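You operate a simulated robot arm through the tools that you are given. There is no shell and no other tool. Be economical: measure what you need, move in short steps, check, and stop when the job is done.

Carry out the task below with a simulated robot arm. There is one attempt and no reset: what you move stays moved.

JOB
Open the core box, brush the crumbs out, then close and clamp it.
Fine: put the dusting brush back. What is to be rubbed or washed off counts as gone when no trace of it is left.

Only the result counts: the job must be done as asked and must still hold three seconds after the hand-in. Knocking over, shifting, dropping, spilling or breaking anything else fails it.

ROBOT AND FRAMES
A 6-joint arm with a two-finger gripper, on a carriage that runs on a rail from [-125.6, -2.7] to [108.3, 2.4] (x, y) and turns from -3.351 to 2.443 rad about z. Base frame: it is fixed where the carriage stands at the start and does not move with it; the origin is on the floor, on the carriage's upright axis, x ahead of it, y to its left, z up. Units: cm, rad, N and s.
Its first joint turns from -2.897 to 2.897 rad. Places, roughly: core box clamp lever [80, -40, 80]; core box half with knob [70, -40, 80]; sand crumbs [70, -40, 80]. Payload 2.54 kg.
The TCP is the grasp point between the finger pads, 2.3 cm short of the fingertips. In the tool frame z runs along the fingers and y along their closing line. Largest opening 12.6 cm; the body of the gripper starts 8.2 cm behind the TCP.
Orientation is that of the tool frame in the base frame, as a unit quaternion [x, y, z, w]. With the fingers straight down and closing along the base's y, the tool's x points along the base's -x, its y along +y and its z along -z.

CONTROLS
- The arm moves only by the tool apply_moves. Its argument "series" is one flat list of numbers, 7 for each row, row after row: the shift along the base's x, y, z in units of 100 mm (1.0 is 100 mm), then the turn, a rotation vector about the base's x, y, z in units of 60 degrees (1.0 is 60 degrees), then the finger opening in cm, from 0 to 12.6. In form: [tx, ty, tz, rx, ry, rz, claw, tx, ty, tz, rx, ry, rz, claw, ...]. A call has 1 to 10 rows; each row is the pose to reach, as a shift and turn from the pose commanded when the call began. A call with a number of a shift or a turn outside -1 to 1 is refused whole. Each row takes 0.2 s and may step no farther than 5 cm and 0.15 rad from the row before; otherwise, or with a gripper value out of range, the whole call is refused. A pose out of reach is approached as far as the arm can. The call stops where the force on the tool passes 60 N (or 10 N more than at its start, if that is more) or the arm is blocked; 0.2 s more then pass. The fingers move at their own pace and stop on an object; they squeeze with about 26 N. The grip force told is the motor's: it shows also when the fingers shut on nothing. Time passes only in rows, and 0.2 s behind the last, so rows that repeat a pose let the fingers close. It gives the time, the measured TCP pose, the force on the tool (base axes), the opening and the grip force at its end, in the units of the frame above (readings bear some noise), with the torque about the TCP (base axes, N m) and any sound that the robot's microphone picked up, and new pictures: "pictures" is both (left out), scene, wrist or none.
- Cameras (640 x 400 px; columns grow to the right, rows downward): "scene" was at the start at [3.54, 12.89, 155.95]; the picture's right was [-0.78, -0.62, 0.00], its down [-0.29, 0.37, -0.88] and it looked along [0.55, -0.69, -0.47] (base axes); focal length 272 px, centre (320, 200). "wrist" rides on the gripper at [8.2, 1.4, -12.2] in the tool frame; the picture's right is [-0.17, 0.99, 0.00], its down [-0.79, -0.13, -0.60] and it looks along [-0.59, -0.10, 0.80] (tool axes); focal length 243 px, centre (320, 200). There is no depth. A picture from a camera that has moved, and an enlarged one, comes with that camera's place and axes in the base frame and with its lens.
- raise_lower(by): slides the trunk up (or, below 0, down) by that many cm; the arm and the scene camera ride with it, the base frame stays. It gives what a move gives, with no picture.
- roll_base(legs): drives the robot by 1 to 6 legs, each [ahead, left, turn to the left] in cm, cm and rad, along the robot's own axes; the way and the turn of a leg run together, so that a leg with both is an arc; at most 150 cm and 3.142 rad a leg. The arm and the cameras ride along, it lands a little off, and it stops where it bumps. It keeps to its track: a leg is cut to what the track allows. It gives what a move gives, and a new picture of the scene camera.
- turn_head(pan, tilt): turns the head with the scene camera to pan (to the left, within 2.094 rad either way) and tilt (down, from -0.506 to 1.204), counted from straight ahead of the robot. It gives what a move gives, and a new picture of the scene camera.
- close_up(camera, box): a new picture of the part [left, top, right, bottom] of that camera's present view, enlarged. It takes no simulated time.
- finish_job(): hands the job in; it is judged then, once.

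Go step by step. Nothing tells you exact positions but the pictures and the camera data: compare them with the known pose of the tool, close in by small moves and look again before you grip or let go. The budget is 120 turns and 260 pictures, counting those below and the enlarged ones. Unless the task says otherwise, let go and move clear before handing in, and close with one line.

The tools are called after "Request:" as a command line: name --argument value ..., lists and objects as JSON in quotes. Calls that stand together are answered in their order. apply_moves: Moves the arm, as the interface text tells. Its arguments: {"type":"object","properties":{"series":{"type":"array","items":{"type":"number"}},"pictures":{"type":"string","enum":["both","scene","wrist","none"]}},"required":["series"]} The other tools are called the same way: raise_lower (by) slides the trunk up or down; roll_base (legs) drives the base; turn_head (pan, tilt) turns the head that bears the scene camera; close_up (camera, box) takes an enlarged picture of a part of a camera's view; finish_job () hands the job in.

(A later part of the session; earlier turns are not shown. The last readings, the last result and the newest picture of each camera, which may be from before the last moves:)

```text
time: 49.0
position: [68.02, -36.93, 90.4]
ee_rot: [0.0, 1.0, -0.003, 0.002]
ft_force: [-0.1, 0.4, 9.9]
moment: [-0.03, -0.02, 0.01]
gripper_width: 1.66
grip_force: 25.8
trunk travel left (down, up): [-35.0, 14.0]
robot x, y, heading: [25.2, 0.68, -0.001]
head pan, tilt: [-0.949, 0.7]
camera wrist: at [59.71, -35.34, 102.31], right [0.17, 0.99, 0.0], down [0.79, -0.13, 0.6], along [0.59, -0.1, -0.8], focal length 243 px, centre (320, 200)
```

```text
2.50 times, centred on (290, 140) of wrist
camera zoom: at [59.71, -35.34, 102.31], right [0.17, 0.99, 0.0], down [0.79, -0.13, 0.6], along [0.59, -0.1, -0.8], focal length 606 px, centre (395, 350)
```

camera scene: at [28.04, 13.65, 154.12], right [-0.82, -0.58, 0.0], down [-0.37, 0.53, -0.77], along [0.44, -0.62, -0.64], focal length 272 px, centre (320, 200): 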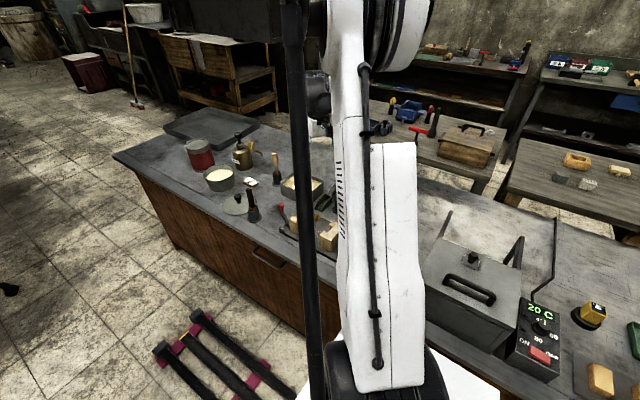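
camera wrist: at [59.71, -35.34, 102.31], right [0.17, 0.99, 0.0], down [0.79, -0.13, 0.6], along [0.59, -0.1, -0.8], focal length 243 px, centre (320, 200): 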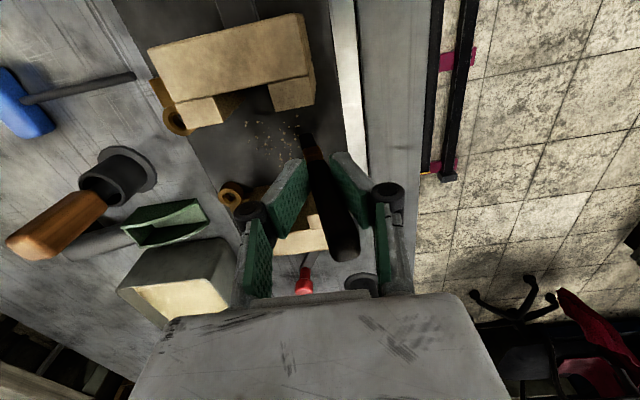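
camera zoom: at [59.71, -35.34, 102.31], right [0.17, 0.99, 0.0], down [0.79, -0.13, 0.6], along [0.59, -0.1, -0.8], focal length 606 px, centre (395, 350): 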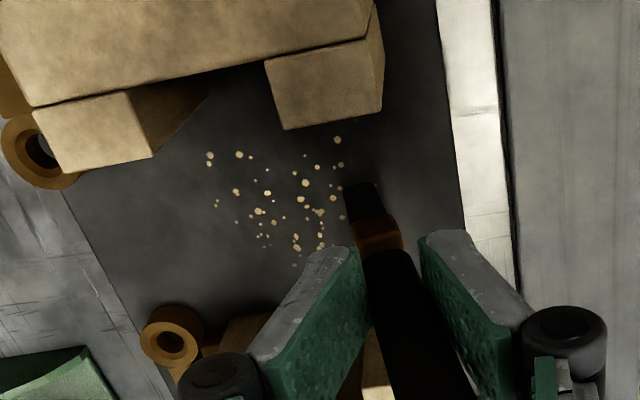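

Crumbs are fading where brushed, with about 10 N of contact. I continue zigzag strokes toward the -x lanes.

Request:
apply_moves --series '[0, -0.25, 0, 0, 0, 0, 0, 0, -0.5, 0, 0, 0, 0, 0, 0, -0.78, 0, 0, 0, 0, 0, -0.07, -0.5, 0, 0, 0, 0, 0, -0.07, -0.25, 0, 0, 0, 0, 0, -0.07, 0.05, 0, 0, 0, 0, 0, -0.14, -0.25, 0, 0, 0, 0, 0, -0.14, -0.5, 0, 0, 0, 0, 0, -0.14, -0.78, 0, 0, 0, 0, 0, -0.2, -0.78, 0, 0, 0, 0, 0]' --pictures "none"

Request:
apply_moves --series '[0, 0.25, 0, 0, 0, 0, 0, 0, 0.5, 0, 0, 0, 0, 0, 0, 0.83, 0, 0, 0, 0, 0, 0.07, 0.5, 0, 0, 0, 0, 0, 0.07, 0.25, 0, 0, 0, 0, 0, 0.07, 0, 0, 0, 0, 0, 0, 0.14, 0.25, 0, 0, 0, 0, 0, 0.14, 0.5, 0, 0, 0, 0, 0, 0.14, 0.83, 0, 0, 0, 0, 0]' --pictures "wrist"

Request:
close_up --camera "wrist" --box '[200, 60, 380, 220]'

```text
time: 51.2
position: [66.01, -44.56, 90.19]
ee_rot: [0.001, 1.0, -0.002, 0.003]
ft_force: [0.0, -0.4, 0.9]
moment: [0.0, 0.02, 0.01]
gripper_width: 1.63
grip_force: 26.4
trunk travel left (down, up): [-35.0, 14.0]
robot x, y, heading: [24.91, 0.63, -0.006]
head pan, tilt: [-0.949, 0.7]
```

```text
time: 53.2
position: [67.52, -36.04, 90.31]
ee_rot: [0.001, 1.0, -0.003, 0.003]
ft_force: [0.0, -0.3, -1.0]
moment: [0.0, -0.01, 0.0]
gripper_width: 1.62
grip_force: 25.9
trunk travel left (down, up): [-35.0, 14.0]
robot x, y, heading: [24.77, 0.93, -0.005]
head pan, tilt: [-0.949, 0.7]
camera wrist: at [59.21, -34.49, 102.32], right [0.17, 0.99, 0.0], down [0.79, -0.13, 0.6], along [0.59, -0.1, -0.8], focal length 243 px, centre (320, 200)
```

wrist: 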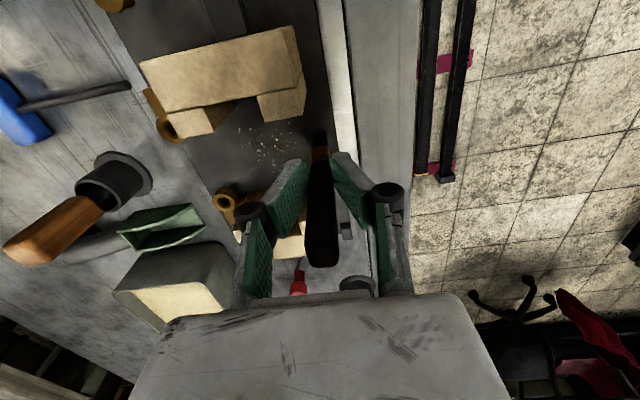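

```text
2.50 times, centred on (290, 140) of wrist
camera zoom: at [59.21, -34.49, 102.32], right [0.17, 0.99, 0.0], down [0.79, -0.13, 0.6], along [0.59, -0.1, -0.8], focal length 606 px, centre (395, 350)
```

zoom: 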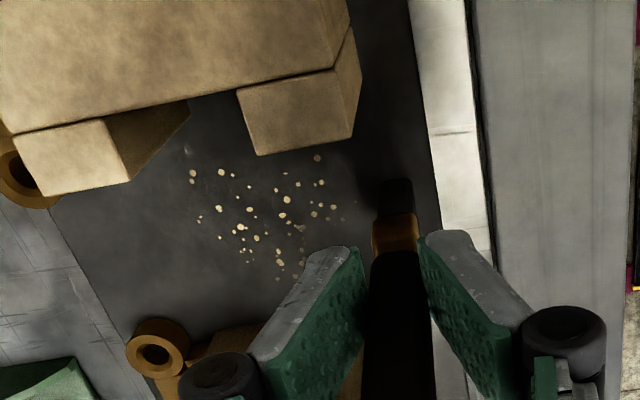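

The bristles barely touch now. I press 3 mm lower and check the force.

Request:
apply_moves --series '[0, -0.15, -0.02, 0, 0, 0, 0, 0, -0.3, -0.03, 0, 0, 0, 0, 0, -0.3, -0.04, 0, 0, 0, 0]' --pictures "none"

```text
time: 54.0
position: [67.53, -39.11, 89.86]
ee_rot: [0.001, 1.0, -0.002, 0.002]
ft_force: [1.2, 1.0, 10.4]
moment: [0.21, -0.17, -0.03]
gripper_width: 1.67
grip_force: 26.3
trunk travel left (down, up): [-35.0, 14.0]
robot x, y, heading: [25.12, 0.61, -0.001]
head pan, tilt: [-0.949, 0.7]
```

Request:
apply_moves --series '[0, -0.25, 0, 0, 0, 0, 0, 0, -0.5, 0, 0, 0, 0, 0, -0.05, -0.2, 0, 0, 0, 0, 0, -0.05, 0.1, 0, 0, 0, 0, 0, -0.05, 0.3, 0, 0, 0, 0, 0, -0.12, 0.0, 0, 0, 0, 0, 0, -0.12, -0.25, 0, 0, 0, 0, 0, -0.12, -0.55, 0, 0, 0, 0, 0, -0.17, -0.2, 0, 0, 0, 0, 0, -0.17, 0.2, 0, 0, 0, 0, 0]' --pictures "none"

Request:
apply_moves --series '[0.1, 0, 0, 0, 0, 0, 0, 0.2, 0, 0, 0, 0, 0, 0, 0.26, -0.3, 0, 0, 0, 0, 0, 0.26, -0.75, 0, 0, 0, 0, 0, 0.32, -0.45, 0, 0, 0, 0, 0, 0.32, 0, 0, 0, 0, 0, 0, 0.38, -0.3, 0, 0, 0, 0, 0, 0.38, -0.7, 0, 0, 0, 0, 0, 0.44, -0.4, 0, 0, 0, 0, 0, 0.44, 0.05, 0, 0, 0, 0, 0]' --pictures "wrist"

Request:
close_up --camera "wrist" --box '[200, 30, 380, 190]'

```text
time: 56.2
position: [65.69, -37.05, 89.99]
ee_rot: [0.0, 1.0, -0.002, 0.003]
ft_force: [0.5, 3.1, 9.4]
moment: [0.24, 0.03, 0.04]
gripper_width: 1.67
grip_force: 26.1
trunk travel left (down, up): [-35.0, 14.0]
robot x, y, heading: [25.23, 0.91, -0.011]
head pan, tilt: [-0.949, 0.7]
```

```text
time: 58.5
position: [70.15, -36.33, 89.93]
ee_rot: [0.001, 1.0, -0.002, 0.002]
ft_force: [-1.6, 0.7, -0.2]
moment: [0.0, 0.09, 0.01]
gripper_width: 1.71
grip_force: 26.3
trunk travel left (down, up): [-35.0, 14.0]
robot x, y, heading: [24.89, 0.47, -0.008]
head pan, tilt: [-0.949, 0.7]
camera wrist: at [61.91, -35.15, 102.02], right [0.17, 0.99, 0.0], down [0.79, -0.13, 0.6], along [0.59, -0.1, -0.8], focal length 243 px, centre (320, 200)
```

wrist: 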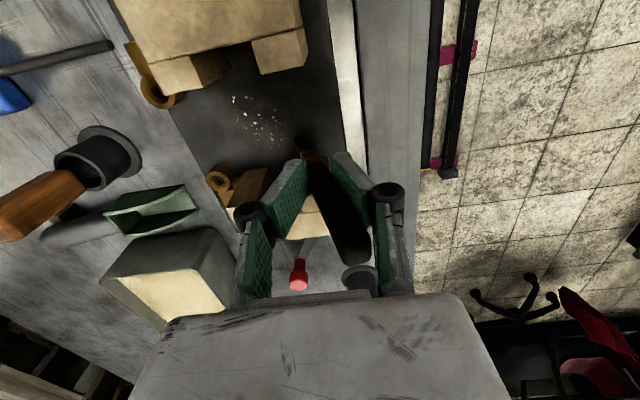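

```text
2.50 times, centred on (290, 110) of wrist
camera zoom: at [61.91, -35.15, 102.02], right [0.17, 0.99, 0.0], down [0.79, -0.13, 0.6], along [0.59, -0.1, -0.8], focal length 606 px, centre (395, 425)
```

zoom: 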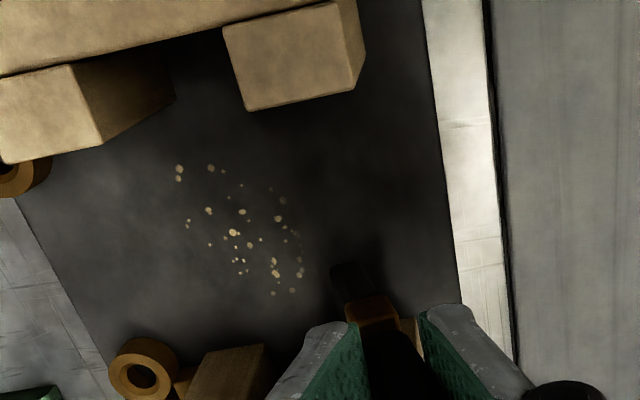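

The +y part is clean; what remains is x 66–71, y -44…-40. The bristles trail, so I shift the strokes further to -y.

Request:
apply_moves --series '[0, -0.35, 0, 0, 0, 0, 0, 0, -0.7, -0.01, 0, 0, 0, 0, 0, -1.0, -0.02, 0, 0, 0, 0, -0.06, -0.7, -0.02, 0, 0, 0, 0, -0.06, -0.35, -0.02, 0, 0, 0, 0, -0.06, 0, -0.02, 0, 0, 0, 0, -0.12, -0.35, -0.02, 0, 0, 0, 0, -0.12, -0.7, -0.02, 0, 0, 0, 0, -0.12, -1.0, -0.02, 0, 0, 0, 0, -0.18, -0.7, -0.02, 0, 0, 0, 0]' --pictures "none"

Request:
apply_moves --series '[0, 0.35, 0, 0, 0, 0, 0, 0, 0.6, 0, 0, 0, 0, 0, -0.06, 0.3, 0, 0, 0, 0, 0, -0.06, 0, 0, 0, 0, 0, 0, -0.06, -0.32, 0, 0, 0, 0, 0, -0.12, 0, 0, 0, 0, 0, 0, -0.12, 0.3, 0, 0, 0, 0, 0, -0.18, 0, 0, 0, 0, 0, 0, -0.18, -0.32, 0, 0, 0, 0, 0, -0.18, 0, 0, 0, 0, 0, 0]' --pictures "wrist"

Request:
close_up --camera "wrist" --box '[230, 40, 410, 200]'

```text
time: 60.6
position: [68.32, -43.88, 89.75]
ee_rot: [0.001, 1.0, -0.003, 0.003]
ft_force: [-0.1, -0.4, -0.1]
moment: [0.05, 0.01, -0.03]
gripper_width: 1.63
grip_force: 26.4
trunk travel left (down, up): [-35.0, 14.0]
robot x, y, heading: [25.02, 0.58, -0.006]
head pan, tilt: [-0.949, 0.7]
```

```text
time: 62.9
position: [66.65, -43.91, 89.66]
ee_rot: [0.001, 1.0, -0.002, 0.003]
ft_force: [-0.3, -0.2, -0.3]
moment: [0.08, 0.04, -0.04]
gripper_width: 1.6
grip_force: 25.5
trunk travel left (down, up): [-35.0, 14.0]
robot x, y, heading: [25.12, 0.45, -0.009]
head pan, tilt: [-0.949, 0.7]
camera wrist: at [58.31, -42.41, 101.78], right [0.17, 0.99, 0.0], down [0.79, -0.13, 0.6], along [0.59, -0.1, -0.8], focal length 243 px, centre (320, 200)
```

wrist: 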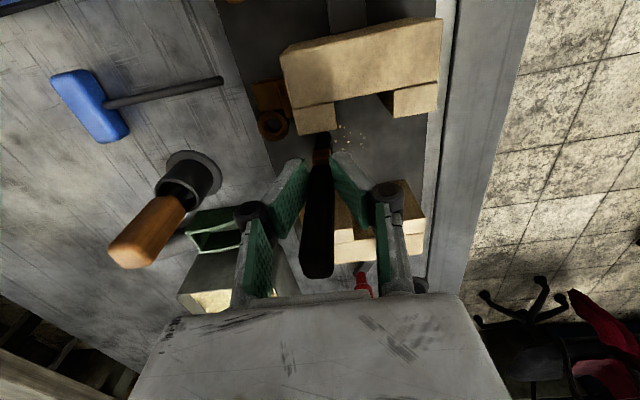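

```text
2.50 times, centred on (320, 120) of wrist
camera zoom: at [58.31, -42.41, 101.78], right [0.17, 0.99, 0.0], down [0.79, -0.13, 0.6], along [0.59, -0.1, -0.8], focal length 606 px, centre (320, 400)
```

zoom: 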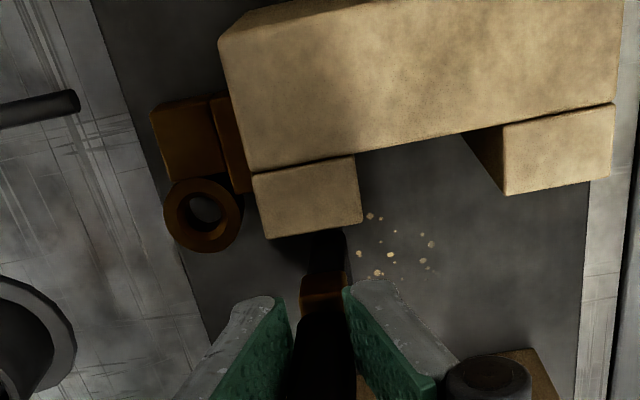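

Only a handful remain around x 66.4–69, y -42…-39.8. I press a bit lower and sweep that area again.

Request:
apply_moves --series '[0, 0.3, -0.015, 0, 0, 0, 0, 0, 0.6, -0.02, 0, 0, 0, 0, 0, 0.3, -0.02, 0, 0, 0, 0, 0, -0.15, -0.02, 0, 0, 0, 0, 0.06, 0.2, -0.02, 0, 0, 0, 0, 0.06, 0.6, -0.02, 0, 0, 0, 0, 0.12, 0.3, -0.02, 0, 0, 0, 0, 0.12, -0.15, -0.02, 0, 0, 0, 0, 0.18, 0.2, -0.02, 0, 0, 0, 0, 0.18, 0.6, -0.02, 0, 0, 0, 0]' --pictures "none"

Request:
apply_moves --series '[0.06, -0.35, -0.005, 0, 0, 0, 0, 0.06, -0.8, -0.01, 0, 0, 0, 0, 0.12, -0.4, -0.01, 0, 0, 0, 0, 0.12, 0, -0.01, 0, 0, 0, 0, 0.04, -0.4, -0.01, 0, 0, 0, 0, -0.04, -0.75, -0.01, 0, 0, 0, 0, -0.1, -0.4, -0.01, 0, 0, 0, 0, -0.1, 0.05, -0.01, 0, 0, 0, 0]' --pictures "wrist"

Request:
close_up --camera "wrist" --box '[200, 30, 380, 190]'

```text
time: 65.0
position: [68.42, -37.86, 89.52]
ee_rot: [0.001, 1.0, -0.002, 0.003]
ft_force: [-0.2, 0.5, -0.7]
moment: [-0.03, 0.02, 0.02]
gripper_width: 1.62
grip_force: 25.9
trunk travel left (down, up): [-35.0, 14.0]
robot x, y, heading: [25.05, 0.86, -0.003]
head pan, tilt: [-0.949, 0.7]
```

```text
time: 66.8
position: [67.47, -37.1, 89.41]
ee_rot: [0.001, 1.0, -0.003, 0.003]
ft_force: [-0.2, 0.1, -1.0]
moment: [-0.01, 0.0, 0.01]
gripper_width: 1.62
grip_force: 26.5
trunk travel left (down, up): [-35.0, 14.0]
robot x, y, heading: [24.89, 0.45, -0.005]
head pan, tilt: [-0.949, 0.7]
camera wrist: at [59.13, -35.68, 101.49], right [0.17, 0.99, 0.0], down [0.79, -0.13, 0.6], along [0.59, -0.1, -0.8], focal length 243 px, centre (320, 200)
```

wrist: 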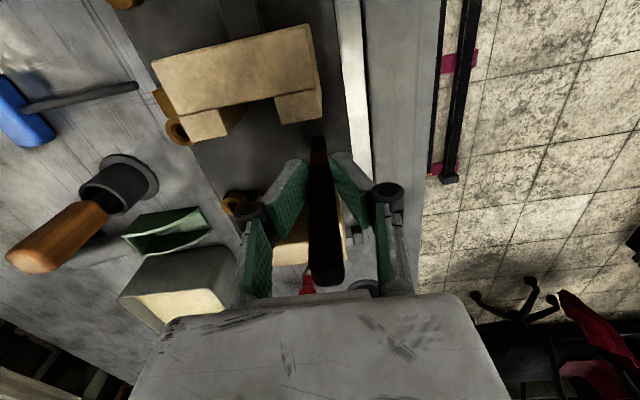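

```text
2.50 times, centred on (290, 110) of wrist
camera zoom: at [59.13, -35.68, 101.49], right [0.17, 0.99, 0.0], down [0.79, -0.13, 0.6], along [0.59, -0.1, -0.8], focal length 606 px, centre (395, 425)
```

zoom: 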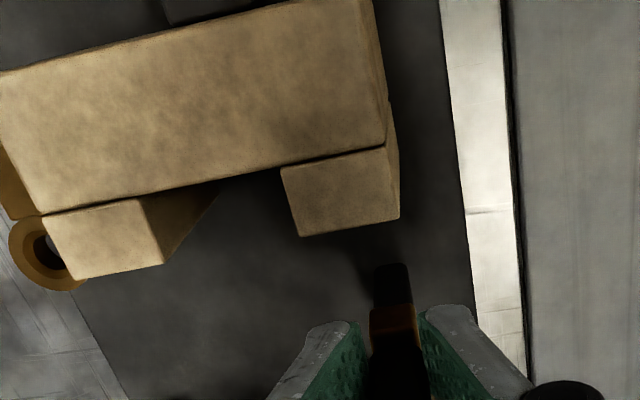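

Looks clean where visible. I lift the brush and check the whole plate.

Request:
apply_moves --series '[0, 0, 0.3, 0, 0, 0, 0, 0, 0, 0.6, 0, 0, 0, 0, 0.2, 0.2, 1.0, 0, 0, 0, 0]' --pictures "wrist"

Request:
close_up --camera "wrist" --box '[200, 20, 360, 180]'

Request:
close_up --camera "wrist" --box '[240, 60, 340, 150]'

```text
time: 67.7
position: [69.52, -35.37, 99.6]
ee_rot: [0.001, 1.0, -0.002, 0.003]
ft_force: [0.0, 0.6, -1.1]
moment: [0.03, 0.04, -0.02]
gripper_width: 1.61
grip_force: 25.8
trunk travel left (down, up): [-35.0, 14.0]
robot x, y, heading: [24.76, 0.49, -0.003]
head pan, tilt: [-0.949, 0.7]
camera wrist: at [61.16, -33.83, 111.64], right [0.17, 0.99, 0.0], down [0.79, -0.13, 0.6], along [0.59, -0.1, -0.8], focal length 243 px, centre (320, 200)
```

wrist: 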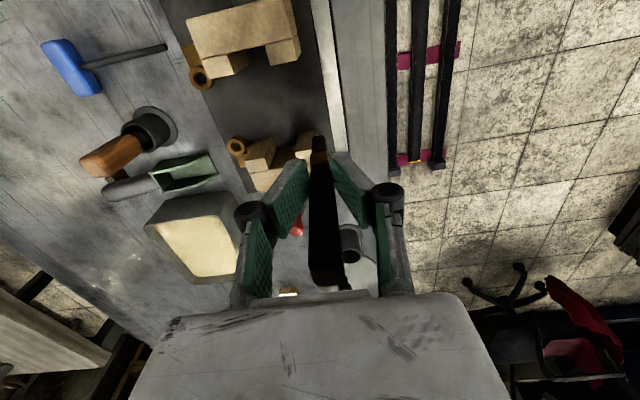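

```text
2.50 times, centred on (280, 100) of wrist
camera zoom: at [61.16, -33.83, 111.64], right [0.17, 0.99, 0.0], down [0.79, -0.13, 0.6], along [0.59, -0.1, -0.8], focal length 606 px, centre (420, 450)
```

zoom: 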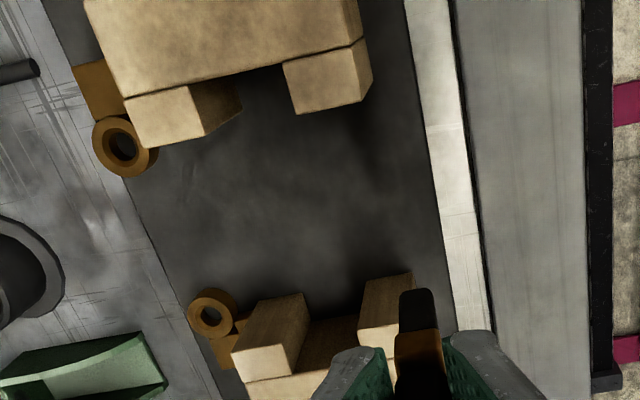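

```text
4.44 times, centred on (290, 105) of wrist
camera zoom: at [61.16, -33.83, 111.64], right [0.17, 0.99, 0.0], down [0.79, -0.13, 0.6], along [0.59, -0.1, -0.8], focal length 1078 px, centre (453, 622)
```

zoom: 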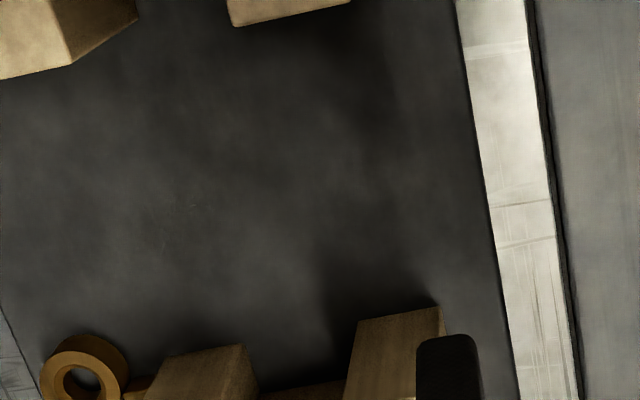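

Request:
close_up --camera "wrist" --box '[245, 75, 310, 125]'

```text
8.00 times, centred on (278, 100) of wrist
camera zoom: at [61.16, -33.83, 111.64], right [0.17, 0.99, 0.0], down [0.79, -0.13, 0.6], along [0.59, -0.1, -0.8], focal length 1941 px, centre (660, 1000)
```

zoom: 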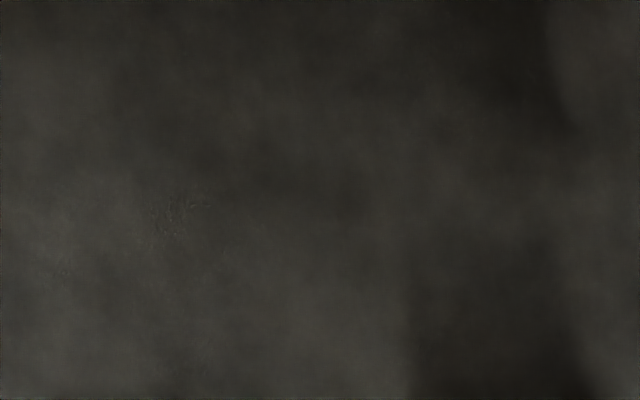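

There might be a last faint trace near (68.1,-42.7). I go over it once more to be safe.

Request:
apply_moves --series '[-0.15, -0.3, -0.2, 0, 0, 0, 0, -0.15, -0.6, -0.5, 0, 0, 0, 0, -0.15, -0.6, -0.9, 0, 0, 0, 0, -0.15, -0.6, -1.0, 0, 0, 0, 0]' --pictures "none"

Request:
apply_moves --series '[0, 0, -0.02, 0, 0, 0, 0, 0, 0, -0.04, 0, 0, 0, 0, 0, 0, -0.05, 0, 0, 0, 0]' --pictures "none"

```text
time: 68.7
position: [68.03, -41.36, 89.53]
ee_rot: [0.0, 1.0, -0.002, 0.003]
ft_force: [0.4, -0.3, -0.5]
moment: [-0.01, 0.01, 0.04]
gripper_width: 1.64
grip_force: 26.0
trunk travel left (down, up): [-35.0, 14.0]
robot x, y, heading: [25.3, 0.62, -0.011]
head pan, tilt: [-0.949, 0.7]
```

```text
time: 69.5
position: [67.85, -41.17, 88.99]
ee_rot: [0.001, 1.0, -0.004, 0.004]
ft_force: [-0.4, -2.2, 28.4]
moment: [-0.09, -0.31, -0.04]
gripper_width: 1.61
grip_force: 26.1
trunk travel left (down, up): [-35.0, 14.0]
robot x, y, heading: [25.01, 0.68, -0.003]
head pan, tilt: [-0.949, 0.7]
```

Request:
apply_moves --series '[0, -0.3, 0.01, 0, 0, 0, 0, 0, -0.55, 0.01, 0, 0, 0, 0, 0.05, -0.2, 0.01, 0, 0, 0, 0, 0.05, 0.1, 0.01, 0, 0, 0, 0, -0.05, -0.2, 0.01, 0, 0, 0, 0, -0.05, -0.55, 0.01, 0, 0, 0, 0, -0.1, -0.2, 0.01, 0, 0, 0, 0, -0.1, 0.1, 0.01, 0, 0, 0, 0, 0.1, -0.2, 0.005, 0, 0, 0, 0, 0.1, -0.55, 0.005, 0, 0, 0, 0]' --pictures "none"

Request:
apply_moves --series '[-0.05, 0.3, -0.005, 0, 0, 0, 0, -0.05, 0.65, -0.005, 0, 0, 0, 0, -0.1, 0.3, -0.01, 0, 0, 0, 0, -0.1, -0.0, -0.01, 0, 0, 0, 0, -0.15, 0.3, -0.01, 0, 0, 0, 0, -0.15, 0.65, -0.01, 0, 0, 0, 0, -0.1, 0.65, 0.3, 0, 0, 0, 0, 0, 0.8, 0.7, 0, 0, 0, 0, 0, 0.9, 1.0, 0, 0, 0, 0]' --pictures "wrist"

Request:
close_up --camera "wrist" --box '[210, 50, 310, 120]'

Request:
close_up --camera "wrist" --box '[230, 60, 340, 160]'

```text
time: 71.7
position: [69.01, -46.96, 88.94]
ee_rot: [0.001, 1.0, -0.003, 0.003]
ft_force: [0.6, -0.5, -0.6]
moment: [0.0, 0.03, -0.02]
gripper_width: 1.62
grip_force: 26.2
trunk travel left (down, up): [-35.0, 14.0]
robot x, y, heading: [25.61, 0.25, -0.004]
head pan, tilt: [-0.949, 0.7]
```

```text
time: 73.7
position: [69.12, -37.66, 98.87]
ee_rot: [0.0, 1.0, -0.002, 0.003]
ft_force: [0.3, 0.1, 0.3]
moment: [0.02, -0.02, -0.02]
gripper_width: 1.62
grip_force: 26.0
trunk travel left (down, up): [-35.0, 14.0]
robot x, y, heading: [24.75, 0.61, -0.005]
head pan, tilt: [-0.949, 0.7]
camera wrist: at [60.71, -36.28, 110.94], right [0.17, 0.99, 0.0], down [0.79, -0.13, 0.6], along [0.59, -0.1, -0.8], focal length 243 px, centre (320, 200)
```

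wrist: 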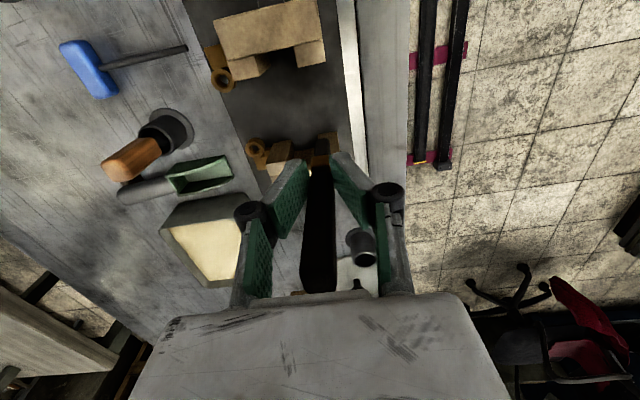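

```text
5.71 times, centred on (260, 85) of wrist
camera zoom: at [60.71, -36.28, 110.94], right [0.17, 0.99, 0.0], down [0.79, -0.13, 0.6], along [0.59, -0.1, -0.8], focal length 1386 px, centre (663, 857)
```

zoom: 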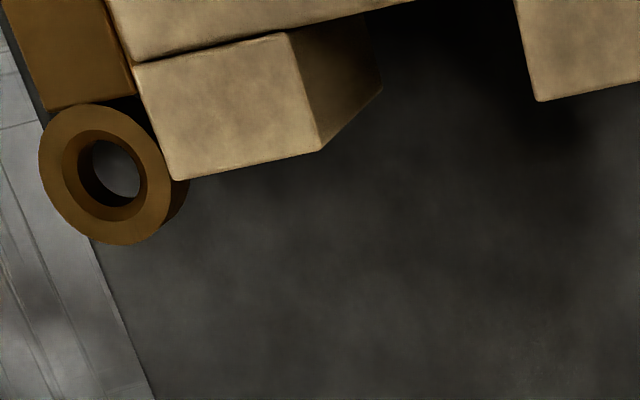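

```text
4.00 times, centred on (285, 110) of wrist
camera zoom: at [60.71, -36.28, 110.94], right [0.17, 0.99, 0.0], down [0.79, -0.13, 0.6], along [0.59, -0.1, -0.8], focal length 970 px, centre (460, 560)
```

zoom: 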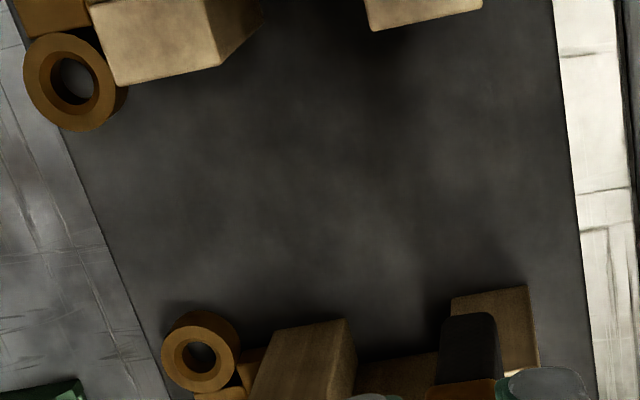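

The plate is clean. Next I carry the brush back over its holder (centre ≈ 93.3,-34.25) and check alignment before lowering.

Request:
close_up --camera "wrist" --box '[255, 88, 301, 118]'

Request:
apply_moves --series '[0.35, 0.1, 0.2, 0, 0, 0, 0, 0.75, 0.2, 0.2, 0, 0, 0, 0, 1.0, 0.3, 0.2, 0, 0, 0, 0]' --pictures "none"

Request:
apply_moves --series '[0.4, 0, 0, 0, 0, 0, 0, 0.8, 0, 0, 0, 0, 0, 0, 1.0, 0.02, 0, 0, 0, 0, 0]' --pictures "none"

Request:
apply_moves --series '[0.2, 0.01, 0, 0, 0, 0, 0, 0.37, 0.02, -0.1, 0, 0, 0, 0, 0.37, 0.02, -0.1, 0, 0, 0, 0]' --pictures "wrist"

Request:
close_up --camera "wrist" --box '[250, 60, 400, 260]'

```text
13.33 times, centred on (278, 103) of wrist
camera zoom: at [60.71, -36.28, 110.94], right [0.17, 0.99, 0.0], down [0.79, -0.13, 0.6], along [0.59, -0.1, -0.8], focal length 3235 px, centre (880, 1493)
```

zoom: 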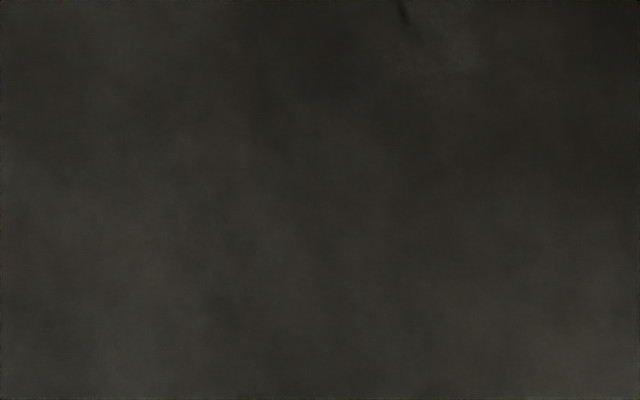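

```text
time: 74.5
position: [78.77, -34.94, 101.16]
ee_rot: [0.0, 1.0, -0.003, 0.003]
ft_force: [0.4, -0.3, 0.5]
moment: [-0.01, 0.03, -0.01]
gripper_width: 1.62
grip_force: 26.2
trunk travel left (down, up): [-35.0, 14.0]
robot x, y, heading: [24.91, 0.5, -0.006]
head pan, tilt: [-0.949, 0.7]
```

```text
time: 75.2
position: [89.13, -34.65, 101.04]
ee_rot: [0.001, 1.0, -0.003, 0.002]
ft_force: [-0.2, 1.4, -0.9]
moment: [-0.03, 0.0, -0.01]
gripper_width: 1.63
grip_force: 25.6
trunk travel left (down, up): [-35.0, 14.0]
robot x, y, heading: [25.01, 0.55, -0.006]
head pan, tilt: [-0.949, 0.7]
```

```text
time: 76.0
position: [92.84, -34.32, 100.02]
ee_rot: [0.0, 1.0, -0.002, 0.002]
ft_force: [0.5, 0.2, 0.3]
moment: [-0.01, 0.01, -0.02]
gripper_width: 1.64
grip_force: 26.0
trunk travel left (down, up): [-35.0, 14.0]
robot x, y, heading: [25.23, 0.72, -0.008]
head pan, tilt: [-0.949, 0.7]
camera wrist: at [84.55, -32.91, 112.09], right [0.17, 0.99, 0.0], down [0.79, -0.13, 0.6], along [0.59, -0.1, -0.8], focal length 243 px, centre (320, 200)
```

wrist: 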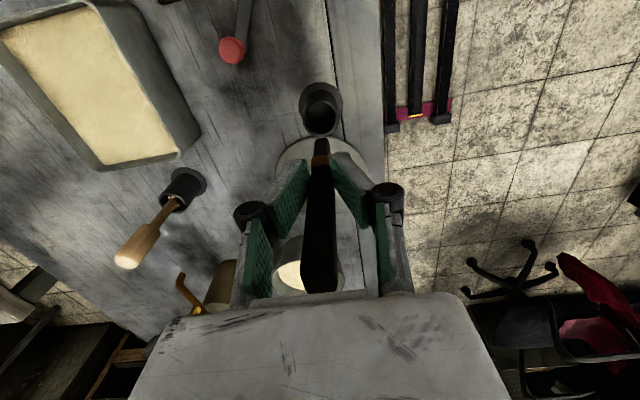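

```text
2.00 times, centred on (325, 160) of wrist
camera zoom: at [84.55, -32.91, 112.09], right [0.17, 0.99, 0.0], down [0.79, -0.13, 0.6], along [0.59, -0.1, -0.8], focal length 485 px, centre (310, 280)
```

zoom: 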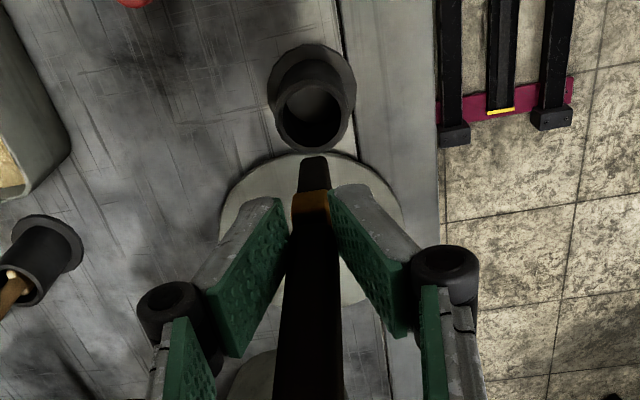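

Bristles and holder mouth line up. I lower slowly with a 0.3 cm correction.

Request:
apply_moves --series '[-0.03, 0, -0.3, 0, 0, 0, 0, -0.03, 0, -0.55, 0, 0, 0, 0, -0.03, 0, -0.75, 0, 0, 0, 0, -0.03, 0, -0.9, 0, 0, 0, 0]' --pictures "wrist"

Request:
close_up --camera "wrist" --box '[250, 60, 400, 260]'

```text
time: 77.0
position: [92.22, -34.37, 91.1]
ee_rot: [0.002, 1.0, -0.003, 0.003]
ft_force: [-0.7, -0.4, -1.0]
moment: [0.01, 0.02, -0.02]
gripper_width: 1.62
grip_force: 25.8
trunk travel left (down, up): [-35.0, 14.0]
robot x, y, heading: [24.84, 0.44, -0.003]
head pan, tilt: [-0.949, 0.7]
camera wrist: at [84.01, -32.86, 103.3], right [0.17, 0.99, 0.0], down [0.79, -0.13, 0.6], along [0.59, -0.1, -0.8], focal length 243 px, centre (320, 200)
```

wrist: 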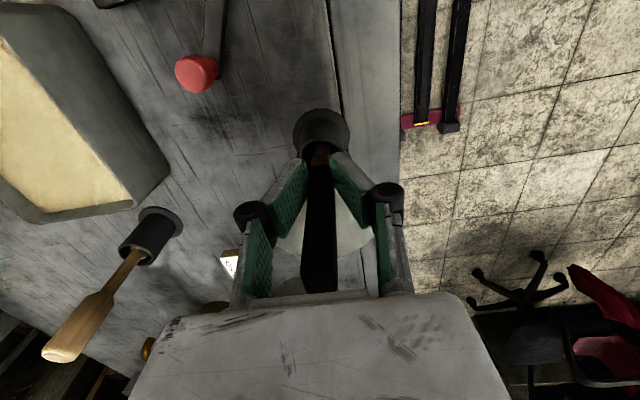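

```text
2.00 times, centred on (325, 160) of wrist
camera zoom: at [84.01, -32.86, 103.3], right [0.17, 0.99, 0.0], down [0.79, -0.13, 0.6], along [0.59, -0.1, -0.8], focal length 485 px, centre (310, 280)
```

zoom: 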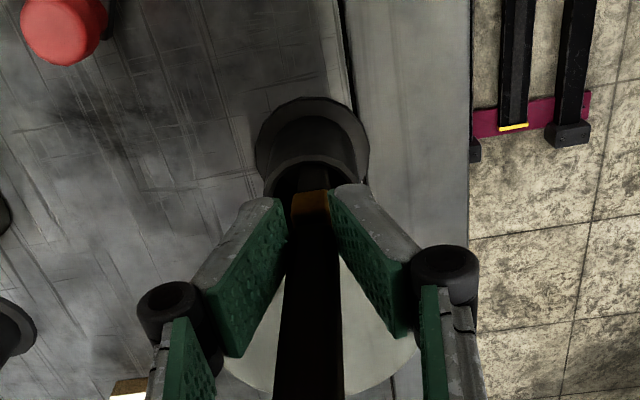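

It is inside the holder without contact force. I go down until it touches bottom.

Request:
apply_moves --series '[0.02, 0, -0.06, 0, 0, 0, 0, 0.03, 0, -0.12, 0, 0, 0, 0, 0.03, 0, -0.16, 0, 0, 0, 0, 0.03, 0, -0.2, 0, 0, 0, 0]' --pictures "none"

```text
time: 78.0
position: [92.58, -34.26, 89.04]
ee_rot: [0.001, 1.0, -0.002, 0.003]
ft_force: [0.8, 0.4, -0.1]
moment: [-0.02, -0.01, 0.02]
gripper_width: 1.63
grip_force: 26.2
trunk travel left (down, up): [-35.0, 14.0]
robot x, y, heading: [24.84, 0.61, -0.005]
head pan, tilt: [-0.949, 0.7]
```

Request:
apply_moves --series '[0, 0, -0.03, 0, 0, 0, 0, 0, 0, -0.06, 0, 0, 0, 0, 0, 0, -0.09, 0, 0, 0, 0, 0, 0, -0.12, 0, 0, 0, 0]' --pictures "wrist"

Request:
close_up --camera "wrist" --box '[250, 80, 400, 300]'

```text
time: 79.0
position: [92.42, -34.25, 88.02]
ee_rot: [0.001, 1.0, -0.004, 0.003]
ft_force: [2.8, 1.0, 27.6]
moment: [0.02, -0.29, 0.02]
gripper_width: 1.65
grip_force: 26.3
trunk travel left (down, up): [-35.0, 14.0]
robot x, y, heading: [24.8, 0.88, -0.005]
head pan, tilt: [-0.949, 0.7]
camera wrist: at [84.16, -32.75, 100.12], right [0.17, 0.99, -0.01], down [0.79, -0.13, 0.6], along [0.59, -0.1, -0.8], focal length 243 px, centre (320, 200)
```

wrist: 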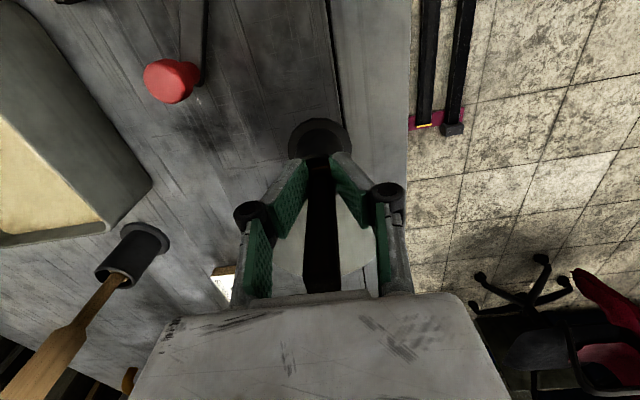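

```text
1.82 times, centred on (325, 190) of wrist
camera zoom: at [84.16, -32.75, 100.12], right [0.17, 0.99, -0.01], down [0.79, -0.13, 0.6], along [0.59, -0.1, -0.8], focal length 441 px, centre (311, 218)
```

zoom: 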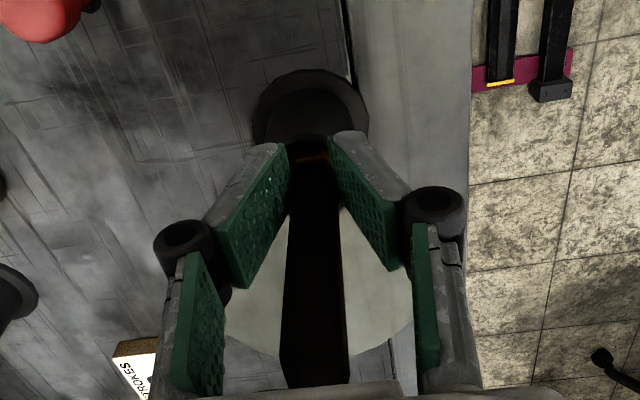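

Bottomed out. I ease up 1.5 mm, open gently and rise straight up.

Request:
apply_moves --series '[0, 0, 0.015, 0, 0, 0, 1.8, 0, 0, 0.015, 0, 0, 0, 3, 0, 0, 0.015, 0, 0, 0, 5, 0, 0, 0.015, 0, 0, 0, 5, 0, 0, 0.4, 0, 0, 0, 5, 0, 0, 0.8, 0, 0, 0, 5, 0, 0, 1.0, 0, 0, 0, 5]' --pictures "wrist"

Request:
close_up --camera "wrist" --box '[230, 60, 430, 260]'

```text
time: 80.7
position: [92.67, -34.25, 97.89]
ee_rot: [0.0, 1.0, -0.003, 0.002]
ft_force: [0.6, 0.3, -0.1]
moment: [0.01, 0.0, 0.01]
gripper_width: 5.01
grip_force: 0.0
trunk travel left (down, up): [-35.0, 14.0]
robot x, y, heading: [25.02, 0.41, -0.005]
head pan, tilt: [-0.949, 0.7]
camera wrist: at [84.28, -32.81, 109.89], right [0.17, 0.99, 0.0], down [0.79, -0.13, 0.6], along [0.59, -0.1, -0.8], focal length 243 px, centre (320, 200)
```

wrist: 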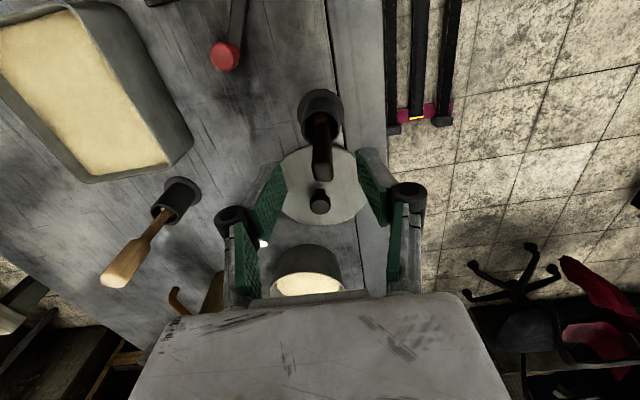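

```text
2.00 times, centred on (330, 160) of wrist
camera zoom: at [84.28, -32.81, 109.89], right [0.17, 0.99, 0.0], down [0.79, -0.13, 0.6], along [0.59, -0.1, -0.8], focal length 485 px, centre (300, 280)
```

zoom: 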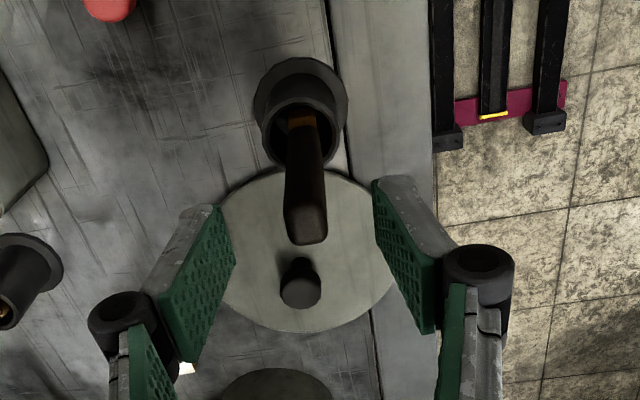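

The brush is back in its holder. Now back to the knob (about 56,-40.8) to close the box.

Request:
apply_moves --series '[-0.45, -0.1, 0.2, 0, 0, 0, 5, -0.9, -0.2, 0.2, 0, 0, 0, 5, -1.0, -0.3, 0.2, 0, 0, 0, 5]' --pictures "none"

Request:
apply_moves --series '[-0.45, -0.1, 0, 0, 0, 0, 5, -0.9, -0.2, 0, 0, 0, 0, 5, -1.0, -0.3, 0, 0, 0, 0, 5]' --pictures "none"

Request:
apply_moves --series '[-0.45, 0, 0, 0, 0, 0, 5, -0.9, 0, 0, 0, 0, 0, 5, -1.0, 0, 0, 0, 0, 0, 5]' --pictures "none"

Request:
apply_moves --series '[-0.4, -0.03, -0.1, 0, 0, 0, 5, -0.65, -0.06, -0.4, 0, 0, 0, 5]' --pictures "wrist"

Request:
close_up --camera "wrist" --box '[230, 60, 430, 260]'

```text
refused: row 1 steps farther than a row can; nothing moved
```

```text
time: 81.5
position: [82.56, -37.2, 97.87]
ee_rot: [0.001, 1.0, -0.002, 0.002]
ft_force: [-0.3, -0.3, 0.3]
moment: [0.0, -0.06, 0.01]
gripper_width: 4.99
grip_force: 0.0
trunk travel left (down, up): [-35.0, 14.0]
robot x, y, heading: [25.33, 0.49, -0.004]
head pan, tilt: [-0.949, 0.7]
```

```text
time: 82.2
position: [72.47, -37.32, 97.5]
ee_rot: [0.001, 1.0, -0.003, 0.003]
ft_force: [0.1, -0.8, -0.8]
moment: [-0.02, -0.05, -0.01]
gripper_width: 5.01
grip_force: 0.0
trunk travel left (down, up): [-35.0, 14.0]
robot x, y, heading: [24.74, 0.73, -0.003]
head pan, tilt: [-0.949, 0.7]
```

```text
time: 82.8
position: [66.11, -38.23, 93.42]
ee_rot: [0.0, 1.0, -0.003, 0.003]
ft_force: [-0.1, 0.5, -0.5]
moment: [-0.03, -0.01, 0.06]
gripper_width: 5.02
grip_force: 0.2
trunk travel left (down, up): [-35.0, 14.0]
robot x, y, heading: [24.93, 0.74, -0.009]
head pan, tilt: [-0.949, 0.7]
camera wrist: at [57.8, -36.74, 105.5], right [0.17, 0.99, 0.0], down [0.79, -0.13, 0.6], along [0.59, -0.1, -0.8], focal length 243 px, centre (320, 200)
```

wrist: 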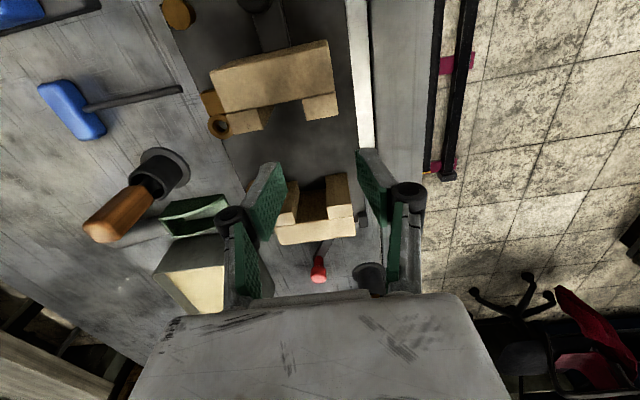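

```text
2.00 times, centred on (330, 160) of wrist
camera zoom: at [57.8, -36.74, 105.5], right [0.17, 0.99, 0.0], down [0.79, -0.13, 0.6], along [0.59, -0.1, -0.8], focal length 485 px, centre (300, 280)
```

zoom: 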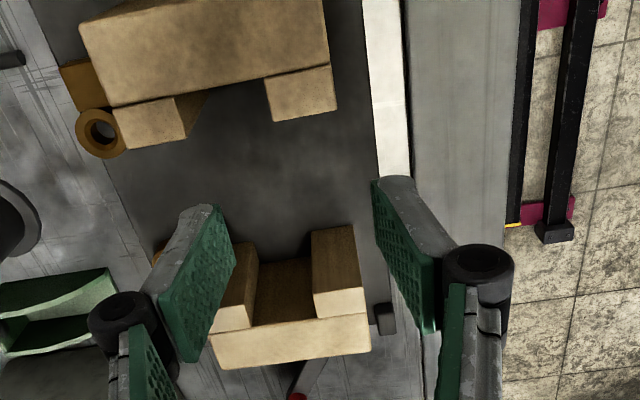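

Request:
apply_moves --series '[-0.4, -0.12, 0.1, 0, 0, 0, 5, -0.8, -0.25, 0.1, 0, 0, 0, 5, -1.0, -0.25, 0, 0, 0, 0, 5]' --pictures "wrist"

Request:
close_up --camera "wrist" --box '[230, 60, 430, 260]'

```text
time: 83.7
position: [55.63, -40.5, 93.94]
ee_rot: [0.001, 1.0, -0.002, 0.002]
ft_force: [0.1, -0.5, 0.5]
moment: [0.03, -0.02, 0.01]
gripper_width: 5.03
grip_force: 0.0
trunk travel left (down, up): [-35.0, 14.0]
robot x, y, heading: [24.94, 0.55, -0.006]
head pan, tilt: [-0.949, 0.7]
camera wrist: at [47.4, -39.06, 106.0], right [0.17, 0.99, 0.0], down [0.79, -0.13, 0.6], along [0.59, -0.1, -0.8], focal length 243 px, centre (320, 200)
```

wrist: 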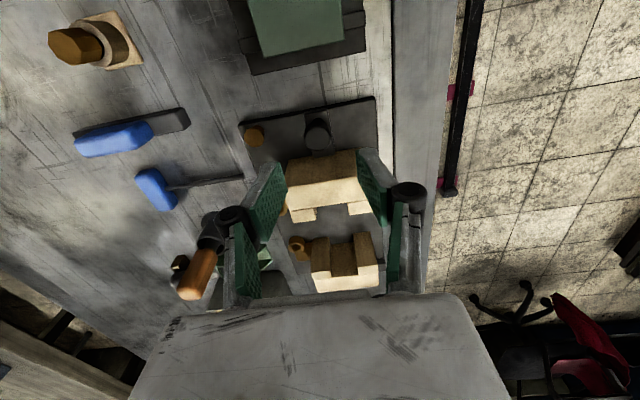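

```text
2.00 times, centred on (330, 160) of wrist
camera zoom: at [47.4, -39.06, 106.0], right [0.17, 0.99, 0.0], down [0.79, -0.13, 0.6], along [0.59, -0.1, -0.8], focal length 485 px, centre (300, 280)
```

zoom: 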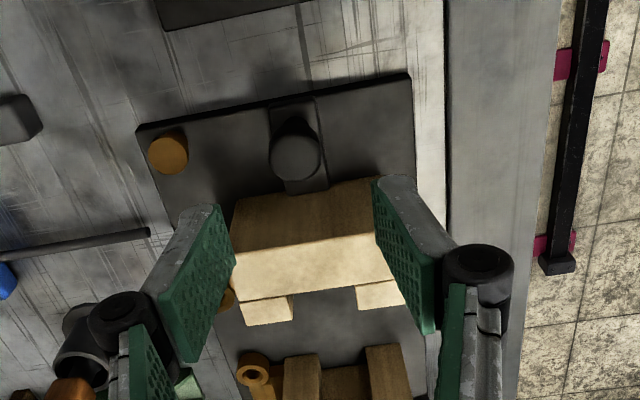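

Request:
apply_moves --series '[0.03, -0.025, -0.35, 0, 0, 0, 5, 0.03, -0.025, -0.7, 0, 0, 0, 5, 0.03, -0.025, -0.9, 0, 0, 0, 5, 0.03, -0.025, -0.9, 0, 0, 0, 0, 0.03, -0.025, -0.9, 0, 0, 0, 0, 0.03, -0.025, -0.9, 0, 0, 0, 0]' --pictures "wrist"

```text
time: 85.0
position: [56.31, -40.77, 84.87]
ee_rot: [0.001, 1.0, -0.002, 0.003]
ft_force: [-1.5, 15.4, -17.2]
moment: [0.42, -0.24, -0.09]
gripper_width: 1.49
grip_force: 41.0
trunk travel left (down, up): [-35.0, 14.0]
robot x, y, heading: [25.44, 0.85, -0.002]
head pan, tilt: [-0.949, 0.7]
camera wrist: at [48.04, -39.35, 96.91], right [0.17, 0.99, 0.0], down [0.79, -0.13, 0.6], along [0.59, -0.1, -0.8], focal length 243 px, centre (320, 200)
```

wrist: 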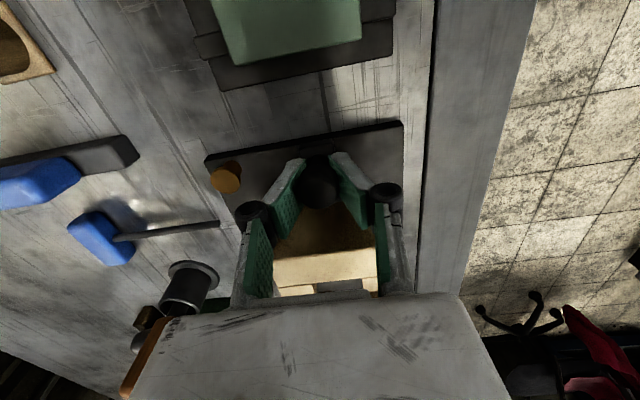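

Gripped. I slide the half in +x by about 4 cm, watching for the stop.

Request:
apply_moves --series '[0.06, 0.01, 0, 0, 0, 0, 0, 0.12, 0.01, 0, 0, 0, 0, 0, 0.18, 0.01, 0, 0, 0, 0, 0, 0.24, 0.01, 0, 0, 0, 0, 0, 0.3, 0.01, 0, 0, 0, 0, 0, 0.36, 0.01, 0, 0, 0, 0, 0, 0.4, 0.01, 0, 0, 0, 0, 0, 0.43, 0.01, 0, 0, 0, 0, 0, 0.46, 0.01, 0, 0, 0, 0, 0]' --pictures "wrist"

```text
time: 87.0
position: [60.57, -40.71, 84.85]
ee_rot: [0.003, 1.0, -0.003, 0.002]
ft_force: [-32.7, -7.3, -11.9]
moment: [0.04, 0.52, -0.05]
gripper_width: 1.46
grip_force: 40.2
trunk travel left (down, up): [-35.0, 14.0]
robot x, y, heading: [24.99, 0.56, -0.004]
head pan, tilt: [-0.949, 0.7]
camera wrist: at [52.26, -39.22, 96.94], right [0.17, 0.99, 0.0], down [0.79, -0.13, 0.6], along [0.59, -0.11, -0.8], focal length 243 px, centre (320, 200)
```

wrist: 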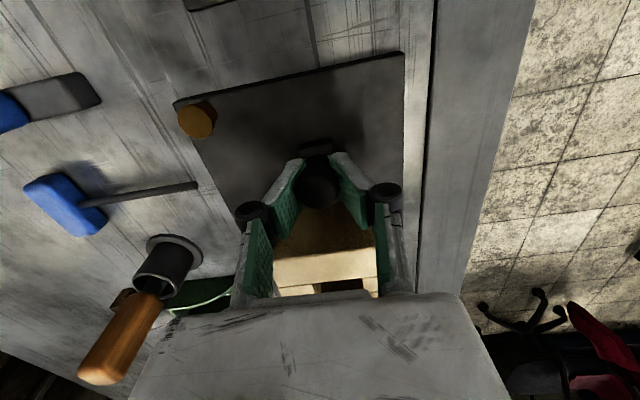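

It hits its closing stop (33 N). I release, rise and check that the seam is closed.

Request:
apply_moves --series '[-0.02, 0, 0, 0, 0, 0, 5, -0.02, 0, 0, 0, 0, 0, 5, -0.02, 0, 0.4, 0, 0, 0, 5, -0.02, 0, 0.85, 0, 0, 0, 5, 0.1, 0, 1.0, 0, 0, 0, 5]' --pictures "wrist"

Request:
close_up --camera "wrist" --box '[230, 60, 430, 260]'

```text
time: 88.2
position: [62.17, -40.43, 94.95]
ee_rot: [0.0, 1.0, -0.002, 0.003]
ft_force: [-1.4, -0.6, 0.6]
moment: [0.0, -0.02, -0.03]
gripper_width: 4.98
grip_force: 0.0
trunk travel left (down, up): [-35.0, 14.0]
robot x, y, heading: [24.9, 0.31, -0.004]
head pan, tilt: [-0.949, 0.7]
camera wrist: at [53.93, -39.06, 106.91], right [0.17, 0.99, 0.0], down [0.79, -0.13, 0.6], along [0.59, -0.1, -0.8], focal length 243 px, centre (320, 200)
```

wrist: 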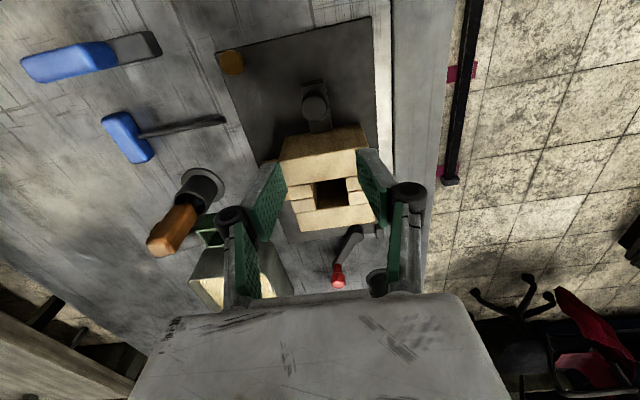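

```text
2.00 times, centred on (330, 160) of wrist
camera zoom: at [53.93, -39.06, 106.91], right [0.17, 0.99, 0.0], down [0.79, -0.13, 0.6], along [0.59, -0.1, -0.8], focal length 485 px, centre (300, 280)
```

zoom: 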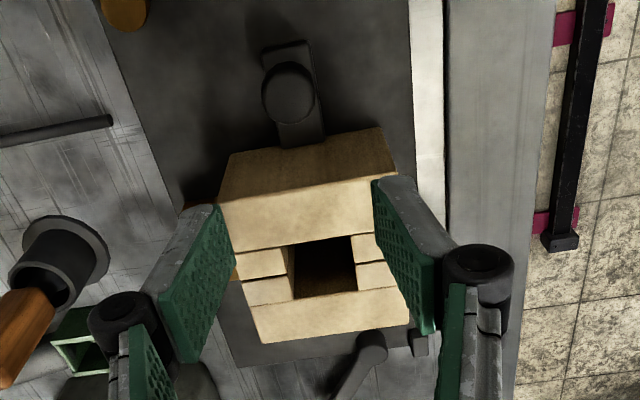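

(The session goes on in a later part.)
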